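You operate a simulated robot arm through the tools that you are given. There is no shell and no other tool. Be economical: measure what you need, move in short steps, check, and stop when the job is done.

You are at the controls of a simulated robot arm. One attempt, no reset.

Task
Press the flat lump on square 2 out with the block, then cool the table till it is firm.
Fine: Block back; blue valve at half to about 40 C, then shut; wait till the shine goes.

Only the result counts: the job must be done as asked and must still hold three seconds after the hand-in. Knocking over, shifting, dropping, spilling or breaking anything else fails it.

Robot
A 7-joint arm with a two-finger parallel gripper, fixed in place. Base frame: the origin is at the foot of the arm, x ahead of it, y to its left, z up; the work surface is at about z = 920. Units: mm, rad, N and s.
With the tool pointing down near the work surface it reaches from about 280 to 680 mm from the base axis. Its first joint turns from -1.152 to 1.152 rad. Payload 1.57 kg.
Tool frame: the origin (TCP) lies between the finger pads and is the grasp point; the fingertips stand 30 mm ahead of it; z points along the fingers, y is the line along which they close. Largest opening 110 mm; finger width 24, thickness 12; the body of the gripper, 48 by 112 mm, starts 78 mm behind the TCP.
Orientation is that of the tool frame in the base frame, as a unit quaternion [x, y, z, w]. With the fingers straight down and closing along the base's y, the tool's x points along the base's -x, its y along +y and its z along -z.

Tools
- The arm moves only by the tool nudge_tool. Its argument "series" is a list of rows, each a list of 7 numbers: the shift along the tool's x, y, z in cm, then the turn, a rotation vector about the tool's x, y, z in rad, then the finger opening in cm, from 0 to 11. In form: [[x, y, z, rx, ry, rz, grip], ...]. A call has 1 to 20 rows; each row shifts and turns the commanded pose from where the row before left it, along the tool's axes as they then stand. Each row takes 0.2 s and may step no farther than 50 mm and 0.15 rad from the row before; otherwise, or with a gripper value out of range, the whole call is refused. A pose out of reach is approached as far as the arm can. The call stops where the force on the tool passes 50 N (or 10 N more than at its start, if that is more) or the arm is blocked; 0.2 s more then pass. Each finger travels about 108 mm/s and halts on what it meets, pressing with about 21 N; the grip force reading is that of the motor and also rises with nothing between the fingers. The clock runs only during rows and for 0.2 s after the last one: add rows that do not move to give the fingers time. It gives the time, the measured TCP pose, the force on the tool (base axes), the opening and the grip force at its end, in the units of the frame above (readings bear some noise).
- Cameras (640 x 400 px; columns grow to the right, rows downward): "scene" is fixed at [166.4, -390.4, 1406.9]; the picture's right is [0.79, -0.62, 0.00], its down [-0.34, -0.44, -0.83] and it looks along [0.51, 0.66, -0.55] (base axes); focal length 353 px, centre (320, 200). "wrist" rides on the gripper at [70, 16, -141] in the tool frame; the picture's right is [-0.23, 0.97, 0.00], its down [-0.86, -0.20, -0.48] and it looks along [-0.47, -0.11, 0.88] (tool axes); focal length 222 px, centre (320, 200). There is no depth. A picture from a camera that has moved, and an enlarged one, comes with that camera's place and axes in the base frame and with its lens.
- get_image(camera): a new picture of that camera. No time passes.
- zoom(camera, box): a new picture of the part [left, top, right, bottom] of that camera's present view, enlarged. No time passes.
- job_done(): hands the job in; it is judged then, once.

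Work in short steps. Places have to be worked out from the pictures, the camera data and where the tool is seen: move nearer, look again, correct. Check each grasp and each placing, and mend what went wrong. You have 120 turns and 68 pictures in all, those below and enlarged ones among them. Open the gripper and draw the arm clear of the work before you hand the job in, unless the task says otherwise; then end with one line.

The tools are called after "Emit:" by a JSON object that holds its "op" and its "data". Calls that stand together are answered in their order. nudge_tool: Moves the arm, as the interface text tells. Its arguments: {"type":"object","properties":{"series":{"type":"array"}},"required":["series"]} The other tools are called the same way: get_image (camera) takes a picture; zoom (camera, box) takes an enlarged picture of a part of a camera's view; job_done () hands the job in.

At the start:

```text
time_s: 0.0
eef_pos: [346.4, 159.4, 1204.2]
tcp_rot: [0.0, 1.0, 0.001, 0.0]
wrist_force: [0.4, 0.6, 0.1]
gripper_width: 109.9
grip_force: 0.0
```

scene: 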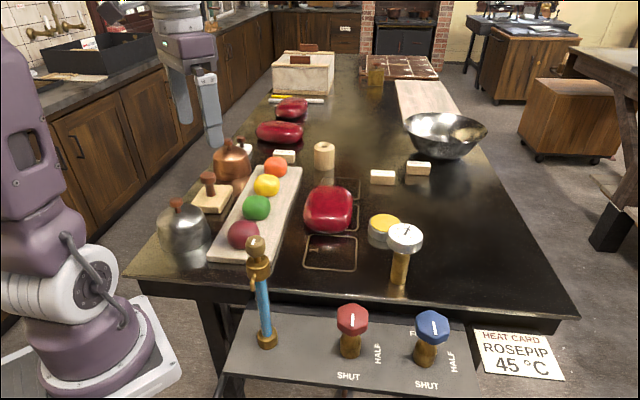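
wrist: 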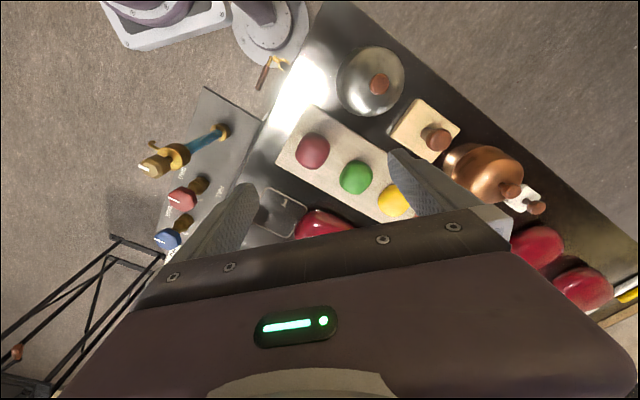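

I'll look closer at the work area and the valve panel before moving.

Emit:
{"op": "zoom", "data": {"camera": "scene", "box": [140, 120, 460, 320]}}

Emit:
{"op": "zoom", "data": {"camera": "scene", "box": [220, 210, 580, 400]}}

```text
2.00 times, centred on (300, 220) of scene
camera zoom: at [166.4, -390.4, 1406.9], right [0.79, -0.62, 0.0], down [-0.34, -0.44, -0.83], along [0.51, 0.66, -0.55], focal length 706 px, centre (360, 160)
```

zoom: 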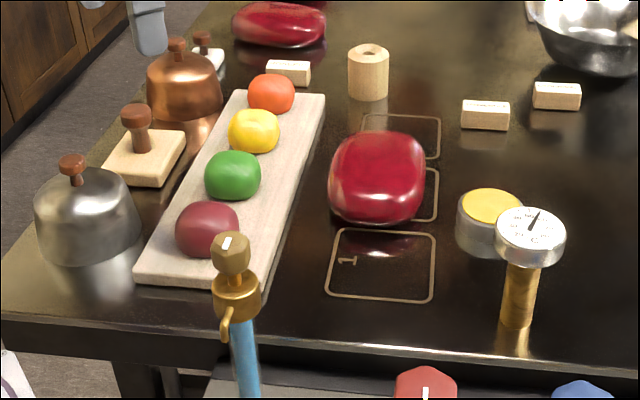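

```text
1.78 times, centred on (400, 305) of scene
camera zoom: at [166.4, -390.4, 1406.9], right [0.79, -0.62, 0.0], down [-0.34, -0.44, -0.83], along [0.51, 0.66, -0.55], focal length 628 px, centre (178, 13)
```

zoom: 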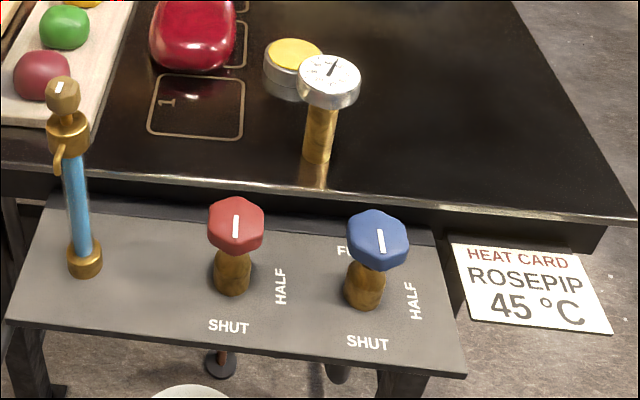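

I need the thermometer reading and the valve positions.

Emit:
{"op": "zoom", "data": {"camera": "scene", "box": [370, 205, 440, 249]}}

Emit:
{"op": "zoom", "data": {"camera": "scene", "box": [310, 290, 480, 396]}}

Emit:
{"op": "zoom", "data": {"camera": "scene", "box": [220, 220, 310, 360]}}

Emit:
{"op": "zoom", "data": {"camera": "wrist", "box": [130, 40, 450, 240]}}

```text
9.09 times, centred on (405, 227) of scene
camera zoom: at [166.4, -390.4, 1406.9], right [0.79, -0.62, 0.0], down [-0.34, -0.44, -0.83], along [0.51, 0.66, -0.55], focal length 3211 px, centre (-453, -46)
```

zoom: 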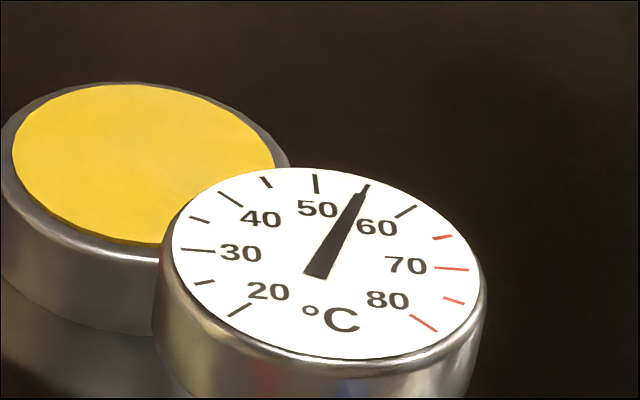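

```text
3.76 times, centred on (395, 343) of scene
camera zoom: at [166.4, -390.4, 1406.9], right [0.79, -0.62, 0.0], down [-0.34, -0.44, -0.83], along [0.51, 0.66, -0.55], focal length 1330 px, centre (38, -338)
```

zoom: 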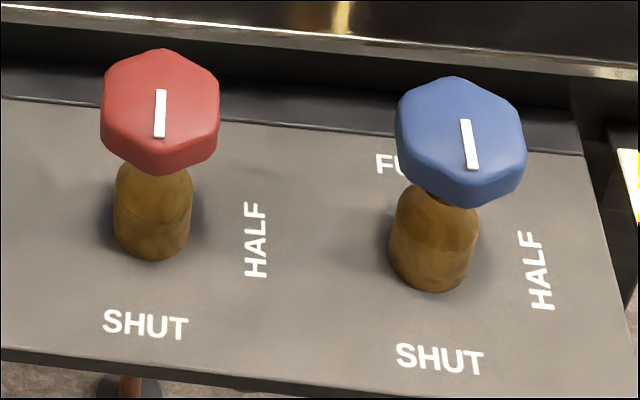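

```text
2.86 times, centred on (265, 290) of scene
camera zoom: at [166.4, -390.4, 1406.9], right [0.79, -0.62, 0.0], down [-0.34, -0.44, -0.83], along [0.51, 0.66, -0.55], focal length 1009 px, centre (477, -57)
```

zoom: 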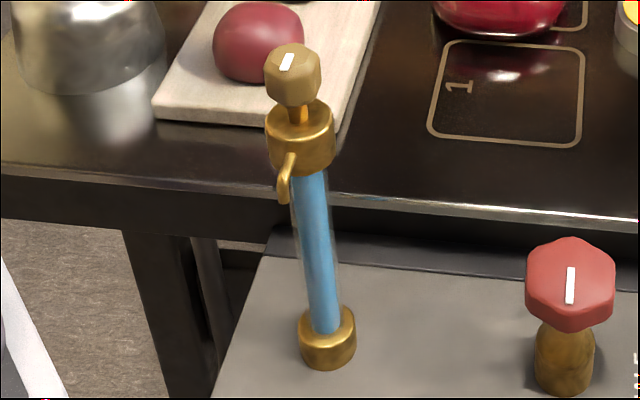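

```text
2.00 times, centred on (290, 140) of wrist
camera zoom: at [274.8, 175.0, 1346.2], right [0.23, 0.97, 0.0], down [0.86, -0.2, 0.48], along [0.47, -0.11, -0.88], focal length 444 px, centre (380, 320)
```

zoom: 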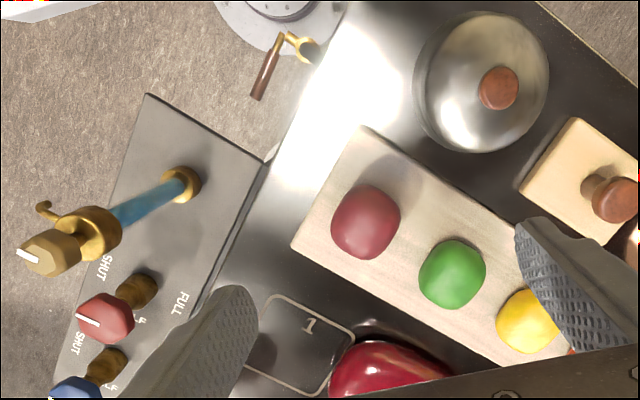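

The table reads about 55 °C and both valves look shut. I put the press block at about (400, 338), on axes turned about 45°. I'll move above it and turn the tool to match.

Emit:
{"op": "nudge_tool", "data": {"series": [[-0.9, 2.98, 0, 0, 0, 0, 9], [-0.9, 2.98, 0, 0, 0, 0, 9], [-0.9, 2.98, 0, 0, 0, 0, 9], [-0.9, 2.98, 0, 0, 0, 0, 9], [-0.9, 2.98, 0, 0, 0, 0, 9], [-0.9, 2.98, 0, 0, 0, 0, 9], [0, 0, 0, 0, 0, -0.131, 9], [0, 0, 0, 0, 0, -0.131, 9], [0, 0, 0, 0, 0, -0.131, 9], [0, 0, 0, 0, 0, -0.131, 9], [0, 0, 0, 0, 0, -0.131, 9], [0, 0, 0, 0, 0, -0.131, 9], [0, 0, 2, 0, 0, 0, 9], [0, 0, 2, 0, 0, 0, 9], [0, 0, 0, 0, 0, 0, 9]]}}

Emit:
{"op": "get_image", "data": {"camera": "wrist"}}

```text
time_s: 3.2
eef_pos: [401.4, 336.6, 1165.6]
tcp_rot: [-0.383, 0.924, 0.0, 0.0]
wrist_force: [0.2, 0.4, 0.4]
gripper_width: 89.9
grip_force: 0.0
```

```text
59 pictures are left
camera wrist: at [338.8, 298.6, 1307.7], right [-0.53, 0.85, 0.0], down [0.74, 0.47, 0.48], along [0.41, 0.25, -0.88], focal length 222 px, centre (320, 200)
```

wrist: 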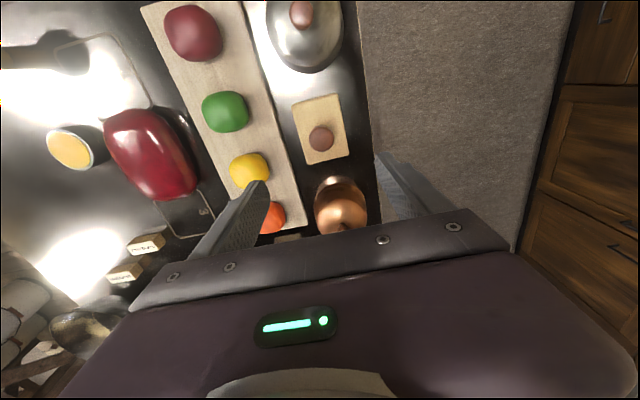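

The block is in view, and the small wooden pieces carry labels. I'll zoom in on both.

Emit:
{"op": "zoom", "data": {"camera": "wrist", "box": [200, 60, 400, 240]}}

Emit:
{"op": "zoom", "data": {"camera": "wrist", "box": [20, 90, 220, 290]}}

Emit:
{"op": "zoom", "data": {"camera": "scene", "box": [260, 130, 450, 220]}}

```text
2.22 times, centred on (300, 150) of wrist
camera zoom: at [338.8, 298.6, 1307.7], right [-0.53, 0.85, 0.0], down [0.74, 0.47, 0.48], along [0.41, 0.25, -0.88], focal length 494 px, centre (364, 311)
```

zoom: 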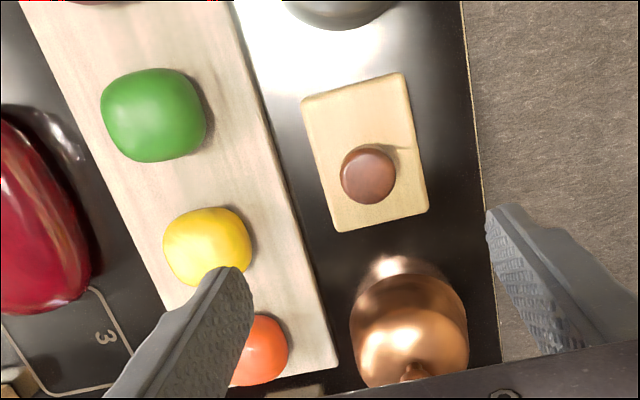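

```text
2.00 times, centred on (120, 190) of wrist
camera zoom: at [338.8, 298.6, 1307.7], right [-0.53, 0.85, 0.0], down [0.74, 0.47, 0.48], along [0.41, 0.25, -0.88], focal length 444 px, centre (720, 220)
```

zoom: 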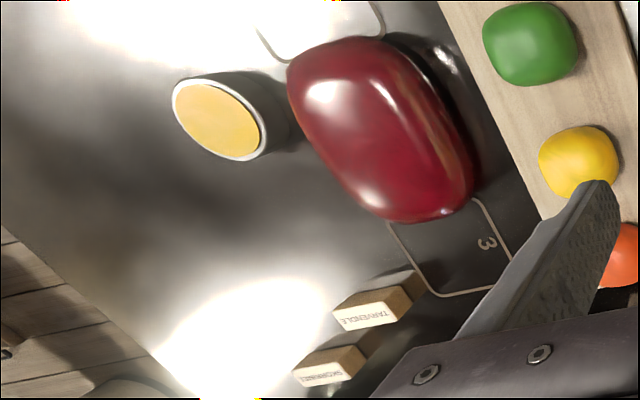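

```text
3.37 times, centred on (355, 175) of scene
camera zoom: at [166.4, -390.4, 1406.9], right [0.79, -0.62, 0.0], down [-0.34, -0.44, -0.83], along [0.51, 0.66, -0.55], focal length 1190 px, centre (202, 284)
```

zoom: 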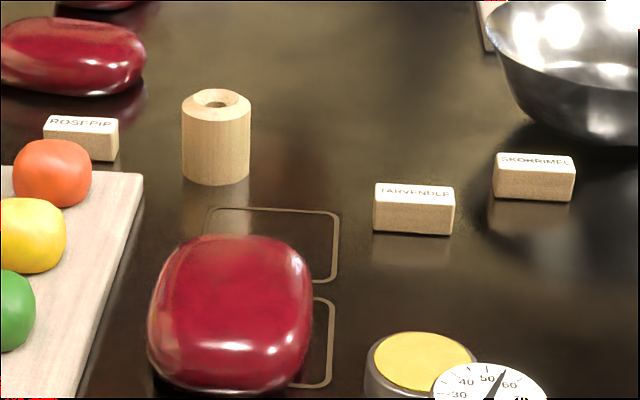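

The plate is about 72×98 mm, centred near (402, 338) and aligned with the tool, with the knob top near z≈985. I'll come down partway and check that the tool is centred.

Emit:
{"op": "nudge_tool", "data": {"series": [[0, 0, 3.4, 0, 0, 0, 7], [0, 0, 3.4, 0, 0, 0, 7], [0, 0, 3.4, 0, 0, 0, 7], [0, 0, 3.0, 0, 0, 0, 7], [0, 0, 0, 0, 0, 0, 7]]}}

Emit:
{"op": "get_image", "data": {"camera": "wrist"}}

Emit:
{"op": "zoom", "data": {"camera": "scene", "box": [140, 90, 300, 220]}}

```text
time_s: 4.4
eef_pos: [399.2, 338.7, 1032.5]
tcp_rot: [-0.384, 0.923, 0.001, 0.001]
wrist_force: [-0.8, 0.8, -0.3]
gripper_width: 70.2
grip_force: 0.0
```

```text
55 pictures are left
camera wrist: at [337.1, 300.0, 1174.2], right [-0.53, 0.85, 0.0], down [0.74, 0.46, 0.48], along [0.41, 0.25, -0.88], focal length 222 px, centre (320, 200)
```

wrist: 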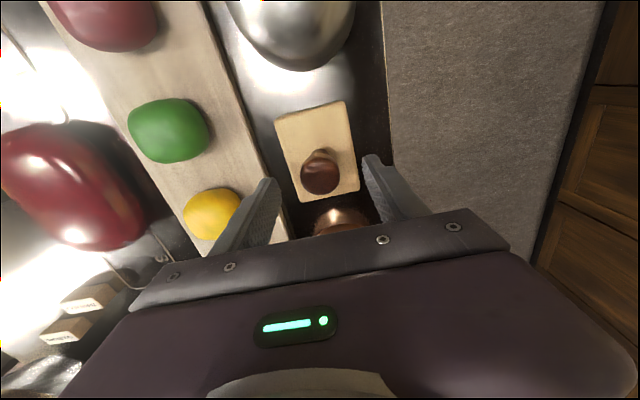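

```text
3.08 times, centred on (220, 155) of scene
camera zoom: at [166.4, -390.4, 1406.9], right [0.79, -0.62, 0.0], down [-0.34, -0.44, -0.83], along [0.51, 0.66, -0.55], focal length 1087 px, centre (628, 338)
```

zoom: 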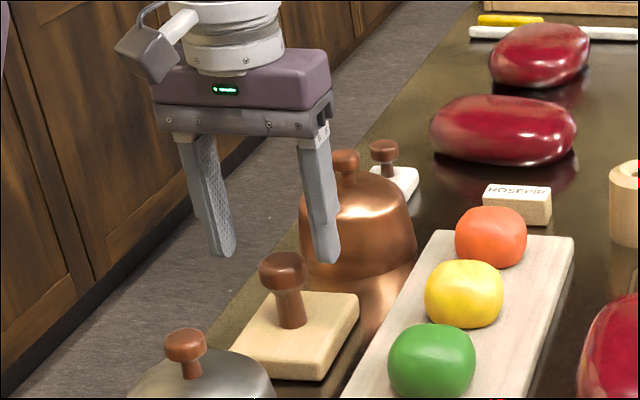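

The knob is centred sideways, and the plate sits about 3 mm farther out with the knob top near z≈990. I'll correct for that and come down towards the plate.

Emit:
{"op": "nudge_tool", "data": {"series": [[-0.3, 0, 2.0, 0, 0, 0, 6], [0, 0, 2.0, 0, 0, 0, 6], [0, 0, 1.2, 0, 0, 0, 6], [0, 0, 0, 0, 0, 0, 6]]}}

Emit:
{"op": "zoom", "data": {"camera": "scene", "box": [150, 110, 280, 220]}}

Emit:
{"op": "get_image", "data": {"camera": "wrist"}}

```text
time_s: 5.4
eef_pos: [402.6, 339.3, 978.4]
tcp_rot: [-0.384, 0.924, -0.001, 0.0]
wrist_force: [0.5, 0.2, -0.5]
gripper_width: 60.2
grip_force: 0.1
```

```text
3.64 times, centred on (215, 165) of scene
camera zoom: at [166.4, -390.4, 1406.9], right [0.79, -0.62, 0.0], down [-0.34, -0.44, -0.83], along [0.51, 0.66, -0.55], focal length 1284 px, centre (702, 327)
```

zoom: 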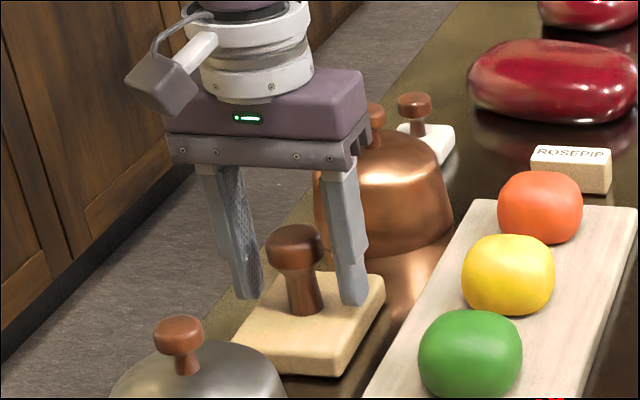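

```text
52 pictures are left
camera wrist: at [339.5, 301.7, 1121.2], right [-0.53, 0.85, 0.0], down [0.74, 0.47, 0.48], along [0.41, 0.25, -0.88], focal length 222 px, centre (320, 200)
```

wrist: 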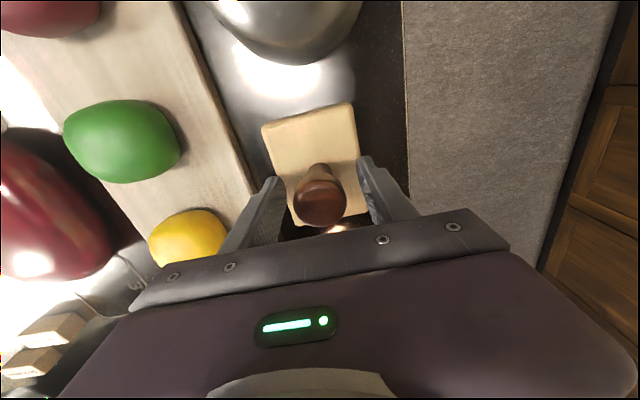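

The knob sits between the fingers. I'll lower in small steps to find the plate top.

Emit:
{"op": "nudge_tool", "data": {"series": [[0, 0, 0.3, 0, 0, 0, 6], [0, 0, 0.3, 0, 0, 0, 6], [0, 0, 0, 0, 0, 0, 6]]}}

Emit:
{"op": "zoom", "data": {"camera": "scene", "box": [180, 150, 240, 210]}}

```text
time_s: 6.2
eef_pos: [400.3, 339.2, 974.2]
tcp_rot: [-0.384, 0.924, 0.0, 0.0]
wrist_force: [0.5, 0.1, -0.1]
gripper_width: 59.9
grip_force: 0.1
```

```text
6.67 times, centred on (210, 180) of scene
camera zoom: at [166.4, -390.4, 1406.9], right [0.79, -0.62, 0.0], down [-0.34, -0.44, -0.83], along [0.51, 0.66, -0.55], focal length 2355 px, centre (1053, 333)
```

zoom: 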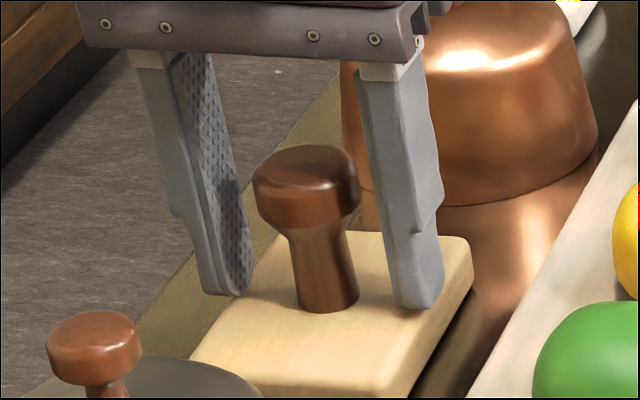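

The fingertips are a few millimetres above the plate, on either side of the knob. I'll close.

Emit:
{"op": "nudge_tool", "data": {"series": [[0, 0, 0, 0, 0, 0, 3], [0, 0, 0, 0, 0, 0, 1], [0, 0, 0, 0, 0, 0, 1], [0, 0, 0, 0, 0, 0, 1]]}}

Emit:
{"op": "zoom", "data": {"camera": "scene", "box": [180, 150, 240, 210]}}

```text
time_s: 7.2
eef_pos: [401.0, 339.8, 972.5]
tcp_rot: [-0.384, 0.923, 0.0, -0.001]
wrist_force: [0.8, 0.0, 0.3]
gripper_width: 34.9
grip_force: 21.0
```

```text
6.67 times, centred on (210, 180) of scene
camera zoom: at [166.4, -390.4, 1406.9], right [0.79, -0.62, 0.0], down [-0.34, -0.44, -0.83], along [0.51, 0.66, -0.55], focal length 2355 px, centre (1053, 333)
```

zoom: 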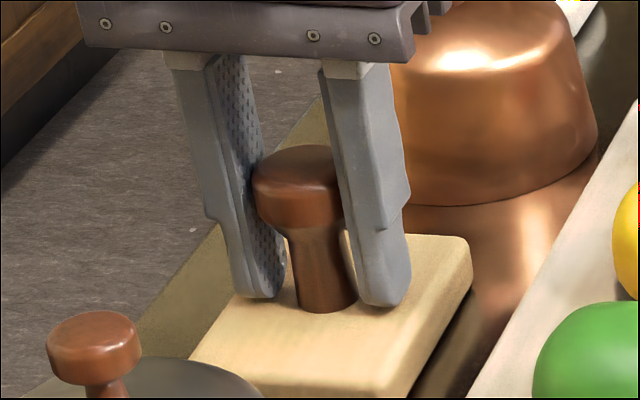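

The knob is gripped at 34.9 mm, with the home pose at (401, 339.5, 973). I'll lift straight up and check.

Emit:
{"op": "nudge_tool", "data": {"series": [[0, 0, -1, 0, 0, 0, 1], [0, 0, -2, 0, 0, 0, 1], [0, 0, -3, 0, 0, 0, 1], [0, 0, -3, 0, 0, 0, 1], [0, 0, -3, 0, 0, 0, 1], [0, 0, -2, 0, 0, 0, 1], [0, 0, 0, 0, 0, 0, 1]]}}

Emit:
{"op": "get_image", "data": {"camera": "scene"}}

```text
time_s: 8.8
eef_pos: [404.3, 339.9, 1115.8]
tcp_rot: [-0.384, 0.923, 0.0, 0.0]
wrist_force: [-0.5, 0.2, -0.9]
gripper_width: 34.9
grip_force: 21.1
```

```text
49 pictures are left
```

scene: 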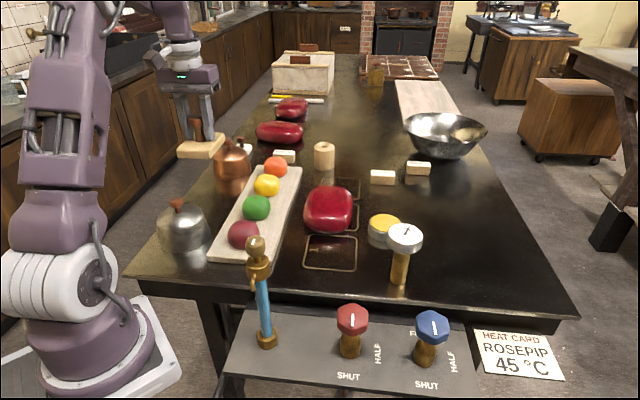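

The block is held well. I'll carry it sideways to above the lump, at about (594, 114).

Emit:
{"op": "nudge_tool", "data": {"series": [[0.2, -2.5, 0, 0, 0, 0, 1], [0.2, -3, 0, 0, 0, 0, 1], [0.2, -3, 0, 0, 0, 0, 1], [0.2, -3, 0, 0, 0, 0, 1], [0.2, -3, 0, 0, 0, 0, 1], [0.2, -3, 0, 0, 0, 0, 1], [0.2, -3, 0, 0, 0, 0, 1], [0.2, -3, 0, 0, 0, 0, 1], [0.2, -3, 0, 0, 0, 0, 1], [0.2, -2.5, 0, 0, 0, 0, 1], [0, 0, 0, 0, 0, 0, 1]]}}

Emit:
{"op": "get_image", "data": {"camera": "wrist"}}

Emit:
{"op": "zoom", "data": {"camera": "scene", "box": [240, 80, 440, 280]}}

```text
time_s: 11.2
eef_pos: [595.3, 121.3, 1114.0]
tcp_rot: [-0.384, 0.923, 0.0, 0.0]
wrist_force: [0.1, 0.2, -2.3]
gripper_width: 34.9
grip_force: 21.1
```

```text
48 pictures are left
camera wrist: at [533.4, 82.7, 1256.0], right [-0.53, 0.85, 0.0], down [0.74, 0.47, 0.48], along [0.41, 0.25, -0.88], focal length 222 px, centre (320, 200)
```

wrist: 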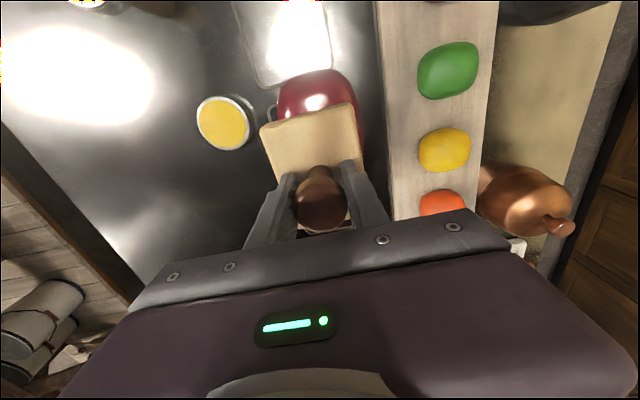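

```text
2.00 times, centred on (340, 180) of scene
camera zoom: at [166.4, -390.4, 1406.9], right [0.79, -0.62, 0.0], down [-0.34, -0.44, -0.83], along [0.51, 0.66, -0.55], focal length 706 px, centre (280, 240)
```

zoom: 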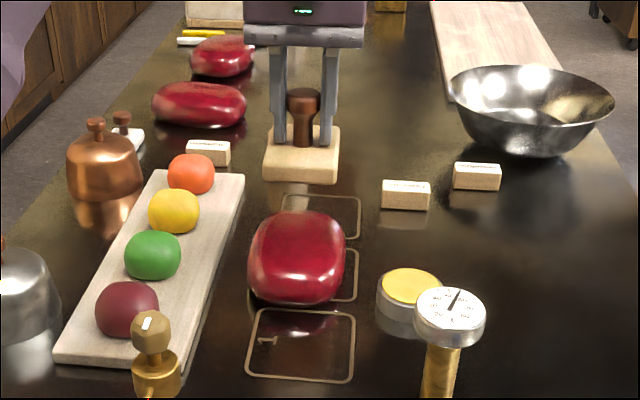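

The block hangs above the lump. I judge the lump to be about 140×100 mm, centred near u≈504, v≈−328 on the table axes. I'll shift 6 mm sideways and come down until it touches.

Emit:
{"op": "nudge_tool", "data": {"series": [[0, 0.6, 2, 0, 0, 0, 1], [0, 0, 2, 0, 0, 0, 1], [0, 0, 2, 0, 0, 0, 1], [0, 0, 1.5, 0, 0, 0, 1], [0, 0, 1, 0, 0, 0, 1], [0, 0, 0.5, 0, 0, 0, 1], [0, 0, 0.5, 0, 0, 0, 1], [0, 0, 0, 0, 0, 0, 1]]}}

Emit:
{"op": "zoom", "data": {"camera": "scene", "box": [260, 130, 420, 260]}}

```text
time_s: 13.0
eef_pos: [589.7, 126.1, 1018.6]
tcp_rot: [-0.384, 0.924, 0.001, -0.001]
wrist_force: [-0.1, -0.3, 1.0]
gripper_width: 35.2
grip_force: 21.2
```

```text
3.08 times, centred on (340, 195) of scene
camera zoom: at [166.3, -390.4, 1406.9], right [0.79, -0.62, 0.0], down [-0.34, -0.44, -0.83], along [0.51, 0.66, -0.55], focal length 1087 px, centre (258, 215)
```

zoom: 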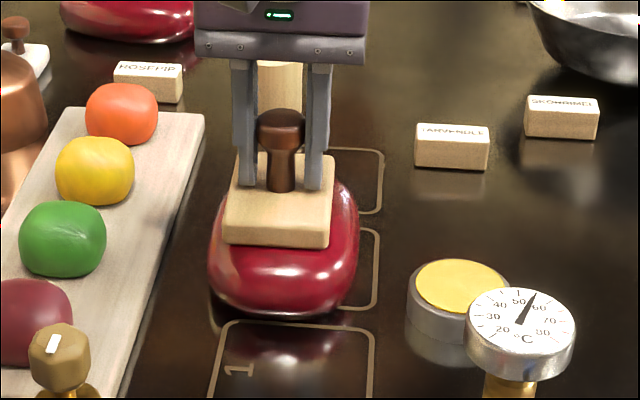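

The block is centred over the lump and near contact. I'll press in small steps and watch the force.

Emit:
{"op": "nudge_tool", "data": {"series": [[0, -0.2, 0.4, 0, 0, 0, 1], [0, 0, 0.4, 0, 0, 0, 1], [0, 0, 0.4, 0, 0, 0, 1], [0, 0, 0.4, 0, 0, 0, 1], [0, 0, 0, 0, 0, 0, 1]]}}

Emit:
{"op": "zoom", "data": {"camera": "scene", "box": [260, 130, 420, 260]}}

```text
time_s: 14.2
eef_pos: [590.5, 124.2, 1002.1]
tcp_rot: [-0.384, 0.923, 0.001, 0.0]
wrist_force: [-0.3, 0.7, -1.6]
gripper_width: 34.5
grip_force: 21.2
```

```text
3.08 times, centred on (340, 195) of scene
camera zoom: at [166.4, -390.4, 1406.9], right [0.79, -0.62, 0.0], down [-0.34, -0.44, -0.83], along [0.51, 0.66, -0.55], focal length 1087 px, centre (258, 215)
```

zoom: 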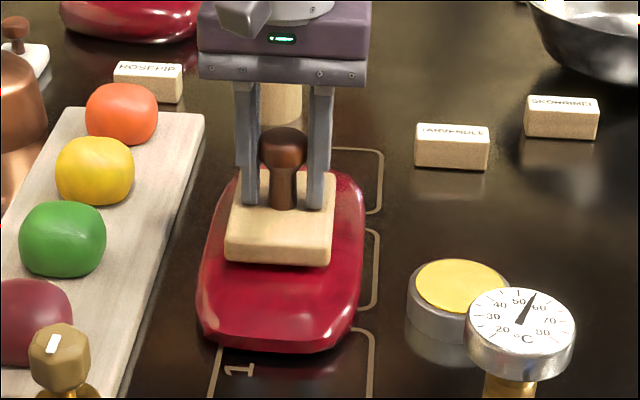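

The lump spreads easily, and its thickness is now about 29 mm. I'll press further in small steps.

Emit:
{"op": "nudge_tool", "data": {"series": [[0, 0, 0.3, 0, 0, 0, 1], [0, 0, 0.3, 0, 0, 0, 1], [0, 0, 0.3, 0, 0, 0, 1], [0, 0, 0, 0, 0, 0, 1]]}}

Emit:
{"op": "zoom", "data": {"camera": "scene", "box": [260, 130, 420, 260]}}

```text
time_s: 15.2
eef_pos: [589.8, 123.4, 995.8]
tcp_rot: [-0.384, 0.923, 0.0, 0.003]
wrist_force: [-6.9, -3.0, 37.2]
gripper_width: 35.2
grip_force: 20.8
```

```text
3.08 times, centred on (340, 195) of scene
camera zoom: at [165.5, -390.6, 1406.9], right [0.79, -0.62, 0.0], down [-0.34, -0.44, -0.83], along [0.51, 0.66, -0.55], focal length 1087 px, centre (258, 215)
```

zoom: 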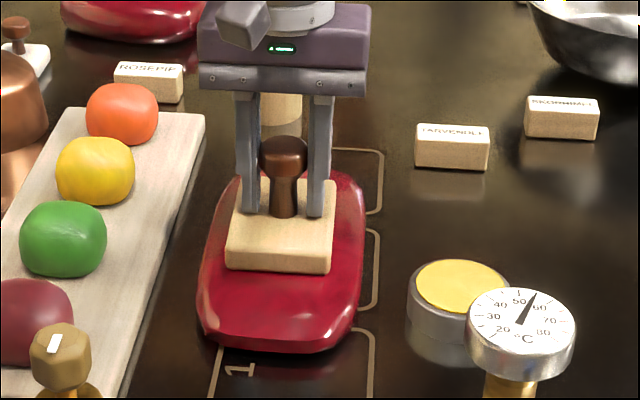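

The force rose to 37 N and the lump outline stopped changing. I'll hold briefly to see whether it still yields.

Emit:
{"op": "nudge_tool", "data": {"series": [[0, 0, 0, 0, 0, 0, 1], [0, 0, 0, 0, 0, 0, 1], [0, 0, 0.05, 0, 0, 0, 1], [0, 0, 0, 0, 0, 0, 1], [0, 0, 0, 0, 0, 0, 1]]}}

Emit:
{"op": "zoom", "data": {"camera": "scene", "box": [260, 130, 420, 260]}}

```text
time_s: 15.9
eef_pos: [591.8, 123.8, 996.6]
tcp_rot: [-0.383, 0.924, -0.001, 0.002]
wrist_force: [-2.1, 0.0, 9.0]
gripper_width: 34.8
grip_force: 20.7
stopped in row 3: the force on the tool passed its limit (the readings are from after the stop); the commanded pose is now the measured one
```

```text
3.08 times, centred on (340, 195) of scene
camera zoom: at [166.2, -390.4, 1406.9], right [0.79, -0.62, 0.0], down [-0.34, -0.44, -0.83], along [0.51, 0.66, -0.55], focal length 1087 px, centre (258, 215)
```

zoom: 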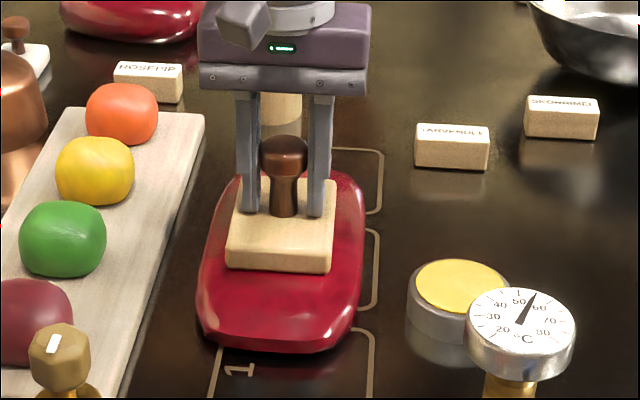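

It's now firm against the press. I'll lift the block and look at the pressed lump.

Emit:
{"op": "nudge_tool", "data": {"series": [[0, 0, -0.5, 0, 0, 0, 1], [0, 0, -1.5, 0, 0, 0, 1], [0, 0, -3, 0, 0, 0, 1], [0, 0, -3, 0, 0, 0, 1], [0, 0, -4, 0, 0, 0, 1], [0, 0, 0, 0, 0, 0, 1]]}}

Emit:
{"op": "zoom", "data": {"camera": "scene", "box": [260, 100, 440, 260]}}

```text
time_s: 17.3
eef_pos: [591.0, 124.4, 1115.8]
tcp_rot: [-0.383, 0.924, -0.001, 0.002]
wrist_force: [0.0, 0.4, -1.5]
gripper_width: 34.7
grip_force: 21.2
```

```text
2.50 times, centred on (350, 180) of scene
camera zoom: at [166.4, -390.4, 1406.9], right [0.79, -0.62, 0.0], down [-0.34, -0.44, -0.83], along [0.51, 0.66, -0.55], focal length 883 px, centre (245, 250)
```

zoom: 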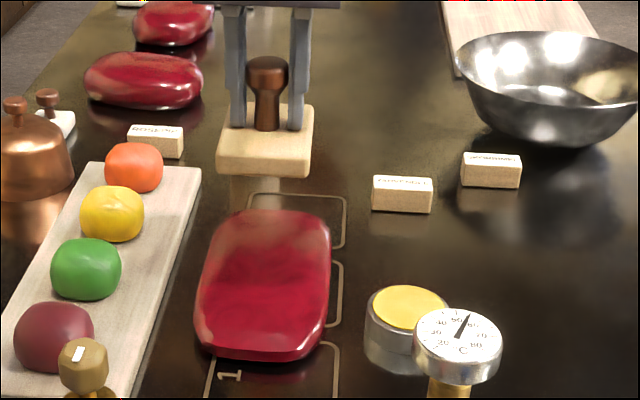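

The lump is now an even flat slab. I'll carry the block back over its home spot at (401, 339.5).

Emit:
{"op": "nudge_tool", "data": {"series": [[-0.17, 2.5, 0, 0, 0, 0, 1], [-0.18, 2.9, 0, 0, 0, 0, 1], [-0.18, 2.9, 0, 0, 0, 0, 1], [-0.18, 2.9, 0, 0, 0, 0, 1], [-0.18, 2.9, 0, 0, 0, 0, 1], [-0.18, 2.9, 0, 0, 0, 0, 1], [-0.18, 2.9, 0, 0, 0, 0, 1], [-0.18, 2.9, 0, 0, 0, 0, 1], [-0.18, 2.9, 0, 0, 0, 0, 1], [-0.16, 2.94, 0, 0, 0, 0, 1], [0, 0, 0, 0, 0, 0, 1], [0, 0, 0, 0, 0, 0, 1]]}}

Emit:
{"op": "get_image", "data": {"camera": "wrist"}}

```text
time_s: 19.9
eef_pos: [399.4, 339.6, 1115.9]
tcp_rot: [-0.383, 0.924, -0.001, 0.002]
wrist_force: [0.7, -0.3, -1.3]
gripper_width: 35.0
grip_force: 21.0
```

```text
41 pictures are left
camera wrist: at [336.5, 302.1, 1257.6], right [-0.53, 0.85, 0.0], down [0.74, 0.47, 0.48], along [0.41, 0.25, -0.88], focal length 222 px, centre (320, 200)
```

wrist: 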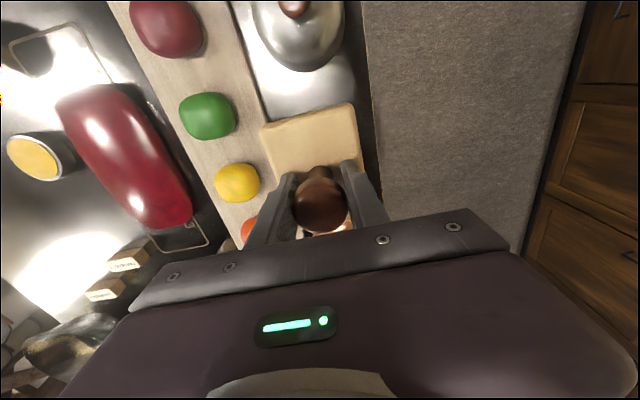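

The block is above its home spot, so I'll lower it to about z=975.

Emit:
{"op": "nudge_tool", "data": {"series": [[0, 0, 2.5, 0, 0, 0, 1], [0, 0, 3, 0, 0, 0, 1], [0, 0, 3, 0, 0, 0, 1], [0, 0, 2.5, 0, 0, 0, 1], [0, 0, 1.5, 0, 0, 0, 1], [0, 0, 0.8, 0, 0, 0, 1], [0, 0, 0.4, 0, 0, 0, 1], [0, 0, 0, 0, 0, 0, 1]]}}

Emit:
{"op": "zoom", "data": {"camera": "scene", "box": [150, 120, 280, 220]}}

```text
time_s: 21.7
eef_pos: [402.0, 338.9, 979.2]
tcp_rot: [-0.383, 0.924, -0.001, 0.002]
wrist_force: [0.1, 0.7, -1.1]
gripper_width: 35.1
grip_force: 21.4
```

```text
4.00 times, centred on (215, 170) of scene
camera zoom: at [166.4, -390.4, 1406.9], right [0.79, -0.62, 0.0], down [-0.34, -0.44, -0.83], along [0.51, 0.66, -0.55], focal length 1413 px, centre (740, 320)
```

zoom: 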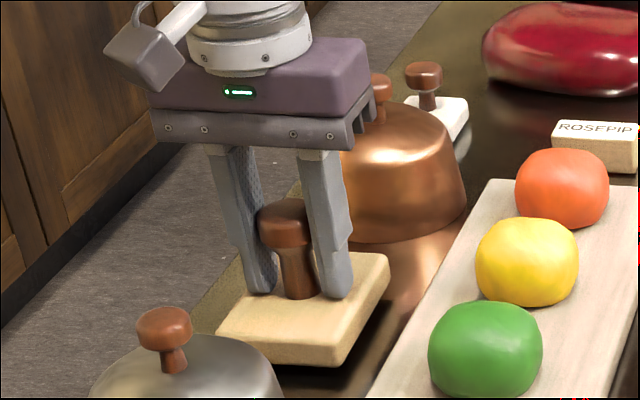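

Still a few millimetres above the table, so I'll lower gently until it touches.

Emit:
{"op": "nudge_tool", "data": {"series": [[0, 0, 0.3, 0, 0, 0, 1], [0, 0, 0.15, 0, 0, 0, 1], [0, 0, 0, 0, 0, 0, 1]]}}

```text
time_s: 22.5
eef_pos: [400.6, 339.7, 973.9]
tcp_rot: [-0.384, 0.924, -0.001, 0.002]
wrist_force: [0.7, 0.2, -1.4]
gripper_width: 34.9
grip_force: 21.3
```

Emit:
{"op": "nudge_tool", "data": {"series": [[0, 0, 0.1, 0, 0, 0, 1], [0, 0, 0.1, 0, 0, 0, 1], [0, 0, 0.1, 0, 0, 0, 1], [0, 0, 0, 0, 0, 0, 1]]}}

```text
time_s: 23.5
eef_pos: [400.7, 338.7, 971.5]
tcp_rot: [-0.384, 0.923, 0.0, 0.004]
wrist_force: [-2.3, -5.2, 39.1]
gripper_width: 34.6
grip_force: 21.0
```

The block is on the table, shown by 39 N of contact force. I'll ease up slightly, open and rise.

Emit:
{"op": "nudge_tool", "data": {"series": [[0, 0, -0.15, 0, 0, 0, 1], [0, 0, 0, 0, 0, 0, 3.8], [0, 0, 0, 0, 0, 0, 5.5], [0, 0, 0, 0, 0, 0, 6], [0, 0, -1.5, 0, 0, 0, 6], [0, 0, -3, 0, 0, 0, 6], [0, 0, -4, 0, 0, 0, 6], [0, 0, -4, 0, 0, 0, 6], [0, 0, -4, 0, 0, 0, 6], [0, 0, 0, 0, 0, 0, 6]]}}

Emit:
{"op": "get_image", "data": {"camera": "scene"}}

```text
time_s: 25.7
eef_pos: [400.8, 340.2, 1137.4]
tcp_rot: [-0.384, 0.923, -0.001, 0.002]
wrist_force: [-0.6, -0.8, 0.2]
gripper_width: 60.1
grip_force: 0.1
```

```text
39 pictures are left
```

scene: 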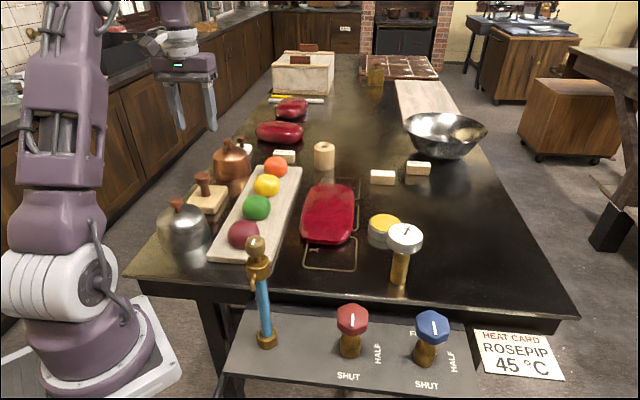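

The block is back in its place. The blue knob triangulates to about (498, −231, 953), so I'll move above it at safe height, then turn and look.

Emit:
{"op": "nudge_tool", "data": {"series": [[2.39, -3.37, 0, 0, 0, 0, 8], [2.39, -3.37, 0, 0, 0, 0, 8], [2.39, -3.37, 0, 0, 0, 0, 8], [2.39, -3.37, 0, 0, 0, 0, 8], [2.39, -3.37, 0, 0, 0, 0, 8], [2.39, -3.37, 0, 0, 0, 0, 8], [2.39, -3.37, 0, 0, 0, 0, 8], [2.39, -3.37, 0, 0, 0, 0, 8], [2.39, -3.37, 0, 0, 0, 0, 8], [2.39, -3.37, 0, 0, 0, 0, 8], [2.39, -3.37, 0, 0, 0, 0, 8], [2.39, -3.37, 0, 0, 0, 0, 8], [2.39, -3.37, 0, 0, 0, 0, 8], [2.39, -3.37, 0, 0, 0, 0, 8], [0, 0, 0, 0, 0, 0, 8]]}}

Emit:
{"op": "nudge_tool", "data": {"series": [[0, 0, 0, 0, 0, 0.131, 8], [0, 0, 0, 0, 0, 0.131, 8], [0, 0, 0, 0, 0, 0.131, 8], [0, 0, 0, 0, 0, 0.131, 8], [0, 0, 0, 0, 0, 0.131, 8], [0, 0, 0, 0, 0, 0.131, 8], [0, 0, 0, 0, 0, 0.131, 8], [0, 0, 0, 0, 0, 0.131, 8], [0, 0, 0, 0, 0, 0.131, 8], [0, 0, 0, 0, 0, 0.131, 8], [0, 0, 0, 0, 0, 0.131, 8], [0, 0, 0, 0, 0, 0.131, 8], [0, 0, 0, 0, 0, 0, 8]]}}

Emit:
{"op": "get_image", "data": {"camera": "wrist"}}

```text
time_s: 28.9
eef_pos: [498.9, -233.1, 1136.3]
tcp_rot: [-0.384, 0.923, 0.0, 0.002]
wrist_force: [0.2, 0.1, -0.1]
gripper_width: 79.9
grip_force: 0.0
```

```text
time_s: 31.7
eef_pos: [499.2, -231.2, 1137.0]
tcp_rot: [0.383, 0.924, 0.002, 0.002]
wrist_force: [0.5, 0.2, -0.2]
gripper_width: 79.9
grip_force: 0.1
```

```text
38 pictures are left
camera wrist: at [458.4, -171.0, 1279.3], right [0.85, 0.53, 0.0], down [0.46, -0.75, 0.48], along [0.26, -0.41, -0.88], focal length 222 px, centre (320, 200)
```

wrist: 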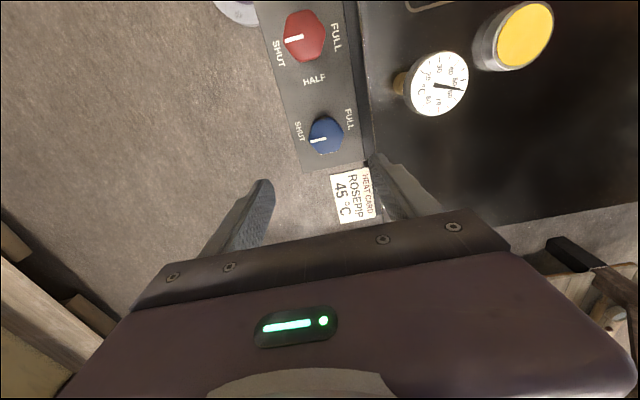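

Both pointers are confirmed at SHUT. I'll zoom in on the blue knob for its shape and position.

Emit:
{"op": "zoom", "data": {"camera": "wrist", "box": [260, 80, 400, 180]}}

```text
4.00 times, centred on (330, 130) of wrist
camera zoom: at [458.4, -171.0, 1279.3], right [0.85, 0.53, 0.0], down [0.46, -0.75, 0.48], along [0.26, -0.41, -0.88], focal length 888 px, centre (280, 480)
```

zoom: 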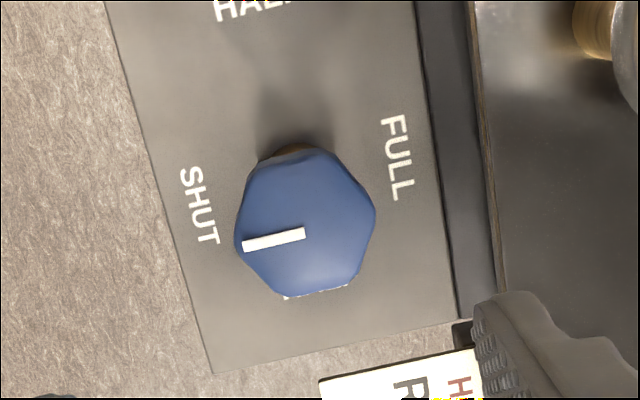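

The knob is a hexagon about 48 mm across flats, near (506, −228), with flats facing v and ±60° from it. I'll turn 30° more so the closing line is square to a flat pair, correct the position and come partway down.

Emit:
{"op": "nudge_tool", "data": {"series": [[0, 0, 0, 0, 0, 0.131, 8], [0, 0, 0, 0, 0, 0.131, 8], [0, 0, 0, 0, 0, 0.131, 8], [0, 0, 0, 0, 0, 0.131, 8], [0.1, 0.75, 2, 0, 0, 0, 8], [0, 0, 3, 0, 0, 0, 8], [0, 0, 3, 0, 0, 0, 8], [0, 0, 2, 0, 0, 0, 8], [0, 0, 0, 0, 0, 0, 8]]}}

Emit:
{"op": "get_image", "data": {"camera": "wrist"}}

Emit:
{"op": "zoom", "data": {"camera": "scene", "box": [360, 220, 520, 400]}}

```text
time_s: 33.7
eef_pos: [506.0, -228.2, 1035.5]
tcp_rot: [0.609, 0.793, 0.002, 0.002]
wrist_force: [-0.3, 0.2, 0.4]
gripper_width: 80.1
grip_force: 0.1
```

```text
36 pictures are left
camera wrist: at [501.1, -157.5, 1177.4], right [1.0, 0.03, 0.0], down [0.03, -0.88, 0.48], along [0.02, -0.48, -0.88], focal length 222 px, centre (320, 200)
```

wrist: 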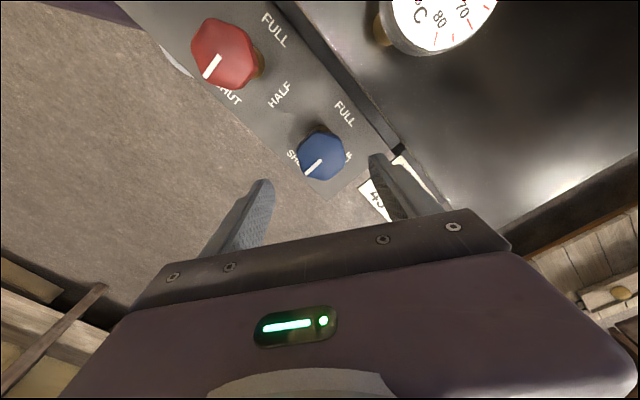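

```text
2.22 times, centred on (440, 310) of scene
camera zoom: at [166.4, -390.4, 1406.9], right [0.79, -0.62, 0.0], down [-0.34, -0.44, -0.83], along [0.51, 0.66, -0.55], focal length 785 px, centre (53, -44)
```

zoom: 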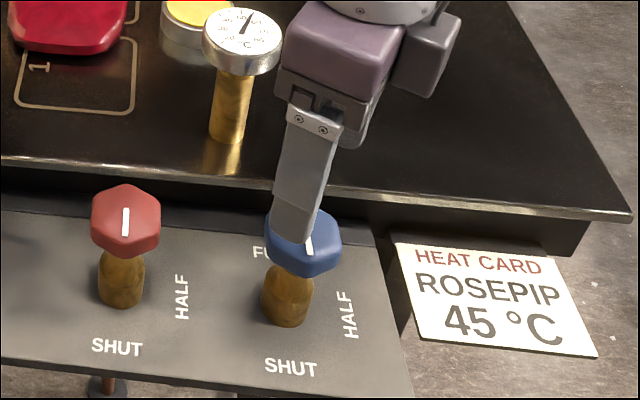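

Two views put the knob top at about z≈945 and (506, −229), well centred. I'll come down so the pads straddle it at TCP z≈940.

Emit:
{"op": "nudge_tool", "data": {"series": [[0, 0, 2.5, 0, 0, 0, 8], [0, 0, 2.5, 0, 0, 0, 8], [0, 0, 2, 0, 0, 0, 8], [0, 0, 1.3, 0, 0, 0, 8], [0, 0, 1.0, 0, 0, 0, 8], [0, 0, 0, 0, 0, 0, 8]]}}

Emit:
{"op": "zoom", "data": {"camera": "scene", "box": [360, 220, 520, 400]}}

Emit:
{"op": "get_image", "data": {"camera": "wrist"}}

```text
time_s: 35.1
eef_pos: [505.6, -228.1, 944.5]
tcp_rot: [0.609, 0.793, 0.001, 0.001]
wrist_force: [0.2, 0.6, 0.5]
gripper_width: 80.1
grip_force: 0.0
```

```text
2.22 times, centred on (440, 310) of scene
camera zoom: at [166.4, -390.4, 1406.9], right [0.79, -0.62, 0.0], down [-0.34, -0.44, -0.83], along [0.51, 0.66, -0.55], focal length 785 px, centre (53, -44)
```

zoom: 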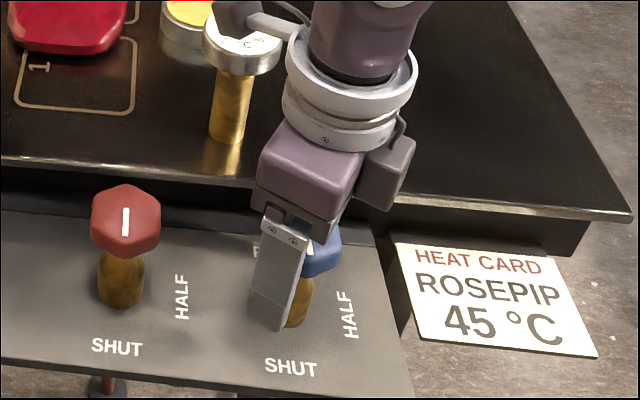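

```text
33 pictures are left
camera wrist: at [501.5, -157.4, 1086.0], right [1.0, 0.03, 0.0], down [0.03, -0.88, 0.48], along [0.02, -0.48, -0.88], focal length 222 px, centre (320, 200)
```

wrist: 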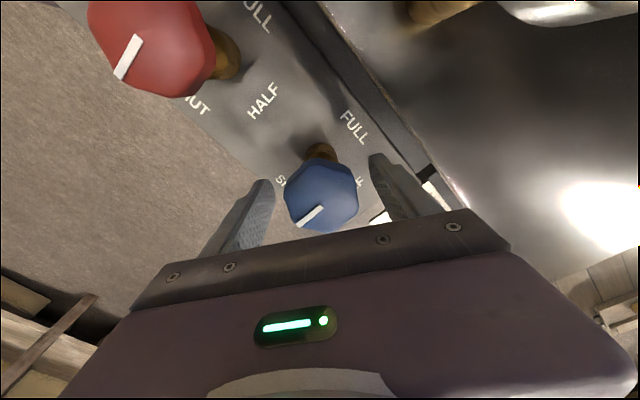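

The knob is centred between the fingers with its top about level with the TCP. I'll lower 8 mm and close.

Emit:
{"op": "nudge_tool", "data": {"series": [[0, 0, 0.4, 0, 0, 0, 8], [0, 0, 0.4, 0, 0, 0, 8], [0, 0, 0, 0, 0, 0, 8]]}}

Emit:
{"op": "nudge_tool", "data": {"series": [[0, 0, 0, 0, 0, 0, 6], [0, 0, 0, 0, 0, 0, 4], [0, 0, 0, 0, 0, 0, 4], [0, 0, 0, 0, 0, 0, 4]]}}

Emit:
{"op": "get_image", "data": {"camera": "wrist"}}

```text
time_s: 35.9
eef_pos: [505.8, -229.6, 935.5]
tcp_rot: [0.61, 0.793, 0.001, 0.001]
wrist_force: [0.3, -0.6, 0.0]
gripper_width: 79.8
grip_force: 0.0
```

```text
time_s: 36.9
eef_pos: [507.3, -229.1, 936.8]
tcp_rot: [0.609, 0.794, 0.002, 0.003]
wrist_force: [15.1, 1.7, -4.8]
gripper_width: 49.4
grip_force: 45.5
```

```text
32 pictures are left
camera wrist: at [502.5, -157.4, 1078.4], right [1.0, 0.03, 0.01], down [0.03, -0.88, 0.48], along [0.02, -0.48, -0.88], focal length 222 px, centre (320, 200)
```

wrist: 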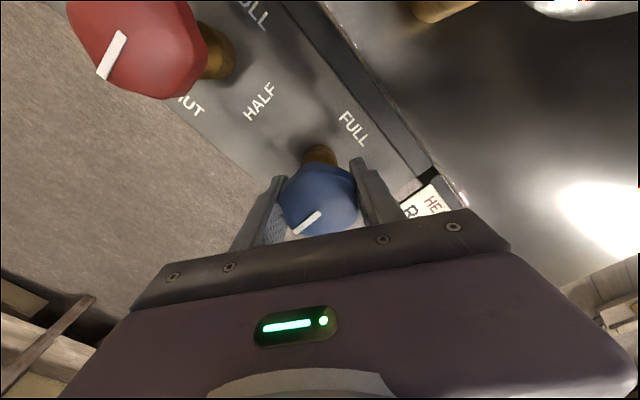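

The knob is gripped at 49.4 mm. I'll relieve the side load by 1.5 mm and turn 90° counter-clockwise (seen from above), SHUT to HALF.

Emit:
{"op": "nudge_tool", "data": {"series": [[0, 0.15, 0, 0, 0, 0, 4], [0, 0, 0, 0, 0, -0.131, 4], [0, 0, 0, 0, 0, -0.131, 4], [0, 0, 0, 0, 0, -0.131, 4], [0, 0, 0, 0, 0, -0.131, 4]]}}

Emit:
{"op": "get_image", "data": {"camera": "wrist"}}

```text
time_s: 38.1
eef_pos: [507.0, -228.8, 936.9]
tcp_rot: [0.382, 0.924, 0.001, 0.003]
wrist_force: [10.6, -1.7, -1.7]
gripper_width: 49.1
grip_force: 44.7
```

```text
31 pictures are left
camera wrist: at [467.5, -168.0, 1078.3], right [0.85, 0.53, 0.0], down [0.46, -0.74, 0.48], along [0.26, -0.41, -0.88], focal length 222 px, centre (320, 200)
```

wrist: 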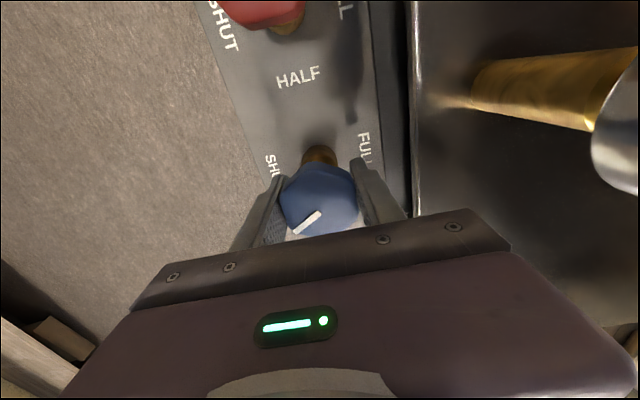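

The pointer turns with the gripper, so I'll finish the remaining 60°.

Emit:
{"op": "nudge_tool", "data": {"series": [[0, 0, 0, 0, 0, -0.131, 4], [0, 0, 0, 0, 0, -0.131, 4], [0, 0, 0, 0, 0, -0.131, 4], [0, 0, 0, 0, 0, -0.131, 4], [0, 0, 0, 0, 0, -0.131, 4], [0, 0, 0, 0, 0, -0.131, 4], [0, 0, 0, 0, 0, -0.131, 4], [0, 0, 0, 0, 0, -0.13, 4]]}}

Emit:
{"op": "get_image", "data": {"camera": "wrist"}}

Emit:
{"op": "zoom", "data": {"camera": "scene", "box": [370, 205, 440, 249]}}

```text
time_s: 39.9
eef_pos: [506.6, -229.6, 934.9]
tcp_rot: [-0.132, 0.991, 0.001, 0.003]
wrist_force: [1.9, 9.6, 18.4]
gripper_width: 49.1
grip_force: 45.0
```

```text
30 pictures are left
camera wrist: at [433.9, -230.9, 1078.0], right [-0.04, 1.0, 0.0], down [0.88, 0.03, 0.48], along [0.48, 0.02, -0.88], focal length 222 px, centre (320, 200)
```

wrist: 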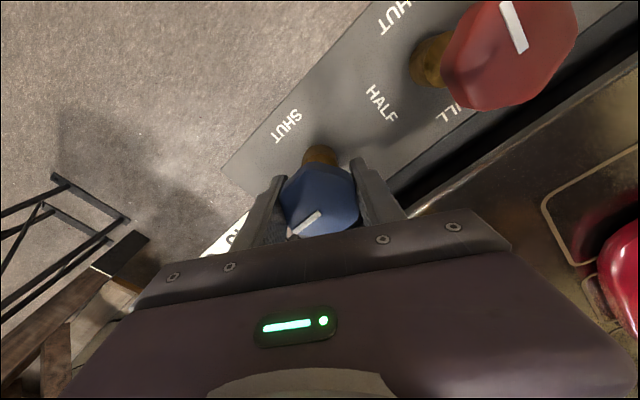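

```text
9.09 times, centred on (405, 227) of scene
camera zoom: at [166.1, -390.0, 1407.0], right [0.79, -0.62, 0.0], down [-0.34, -0.44, -0.83], along [0.51, 0.66, -0.55], focal length 3211 px, centre (-453, -46)
```

zoom: 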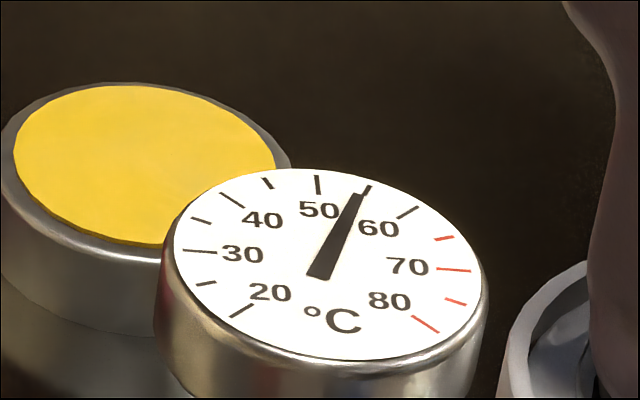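

The valve is at HALF and the dial is clearly visible at about 55. I'll wait 2 s and see how fast it cools.

Emit:
{"op": "nudge_tool", "data": {"series": [[0, 0, 0, 0, 0, 0, 4], [0, 0, 0, 0, 0, 0, 4], [0, 0, 0, 0, 0, 0, 4], [0, 0, 0, 0, 0, 0, 4], [0, 0, 0, 0, 0, 0, 4], [0, 0, 0, 0, 0, 0, 4], [0, 0, 0, 0, 0, 0, 4], [0, 0, 0, 0, 0, 0, 4], [0, 0, 0, 0, 0, 0, 4], [0, 0, 0, 0, 0, 0, 4]]}}

Emit:
{"op": "zoom", "data": {"camera": "scene", "box": [370, 205, 440, 249]}}

```text
time_s: 42.1
eef_pos: [507.6, -228.4, 936.8]
tcp_rot: [-0.131, 0.991, -0.002, 0.002]
wrist_force: [1.4, 12.4, 15.1]
gripper_width: 48.9
grip_force: 44.9
```

```text
9.09 times, centred on (405, 227) of scene
camera zoom: at [166.1, -389.9, 1407.0], right [0.79, -0.62, 0.0], down [-0.34, -0.44, -0.83], along [0.51, 0.66, -0.55], focal length 3211 px, centre (-453, -46)
```

zoom: 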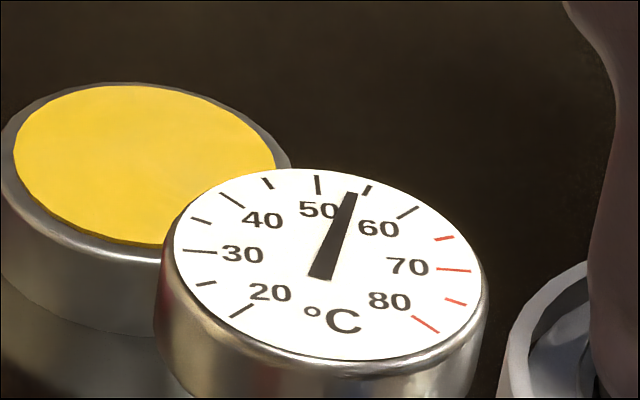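

Cooling works, and the dial now reads about 53.5. I'll wait 4 s more.

Emit:
{"op": "nudge_tool", "data": {"series": [[0, 0, 0, 0, 0, 0, 4], [0, 0, 0, 0, 0, 0, 4], [0, 0, 0, 0, 0, 0, 4], [0, 0, 0, 0, 0, 0, 4], [0, 0, 0, 0, 0, 0, 4], [0, 0, 0, 0, 0, 0, 4], [0, 0, 0, 0, 0, 0, 4], [0, 0, 0, 0, 0, 0, 4], [0, 0, 0, 0, 0, 0, 4], [0, 0, 0, 0, 0, 0, 4], [0, 0, 0, 0, 0, 0, 4], [0, 0, 0, 0, 0, 0, 4], [0, 0, 0, 0, 0, 0, 4], [0, 0, 0, 0, 0, 0, 4], [0, 0, 0, 0, 0, 0, 4], [0, 0, 0, 0, 0, 0, 4], [0, 0, 0, 0, 0, 0, 4], [0, 0, 0, 0, 0, 0, 4], [0, 0, 0, 0, 0, 0, 4], [0, 0, 0, 0, 0, 0, 4]]}}

Emit:
{"op": "zoom", "data": {"camera": "scene", "box": [370, 205, 440, 249]}}

```text
time_s: 46.3
eef_pos: [508.4, -229.1, 935.8]
tcp_rot: [-0.131, 0.991, -0.001, 0.002]
wrist_force: [0.1, 14.6, 7.0]
gripper_width: 48.9
grip_force: 44.9
```

```text
9.09 times, centred on (405, 227) of scene
camera zoom: at [166.2, -389.9, 1407.0], right [0.79, -0.62, 0.0], down [-0.34, -0.44, -0.83], along [0.51, 0.66, -0.55], focal length 3211 px, centre (-453, -46)
```

zoom: 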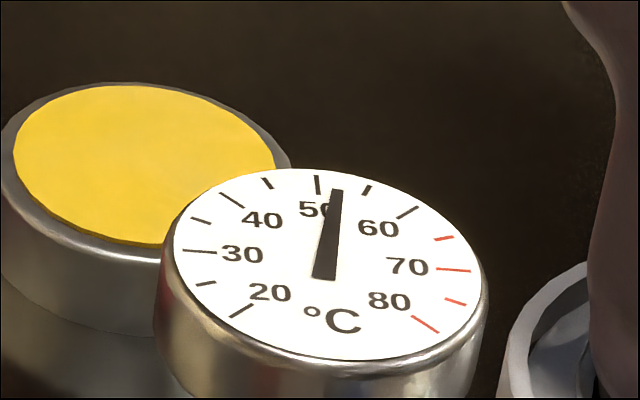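

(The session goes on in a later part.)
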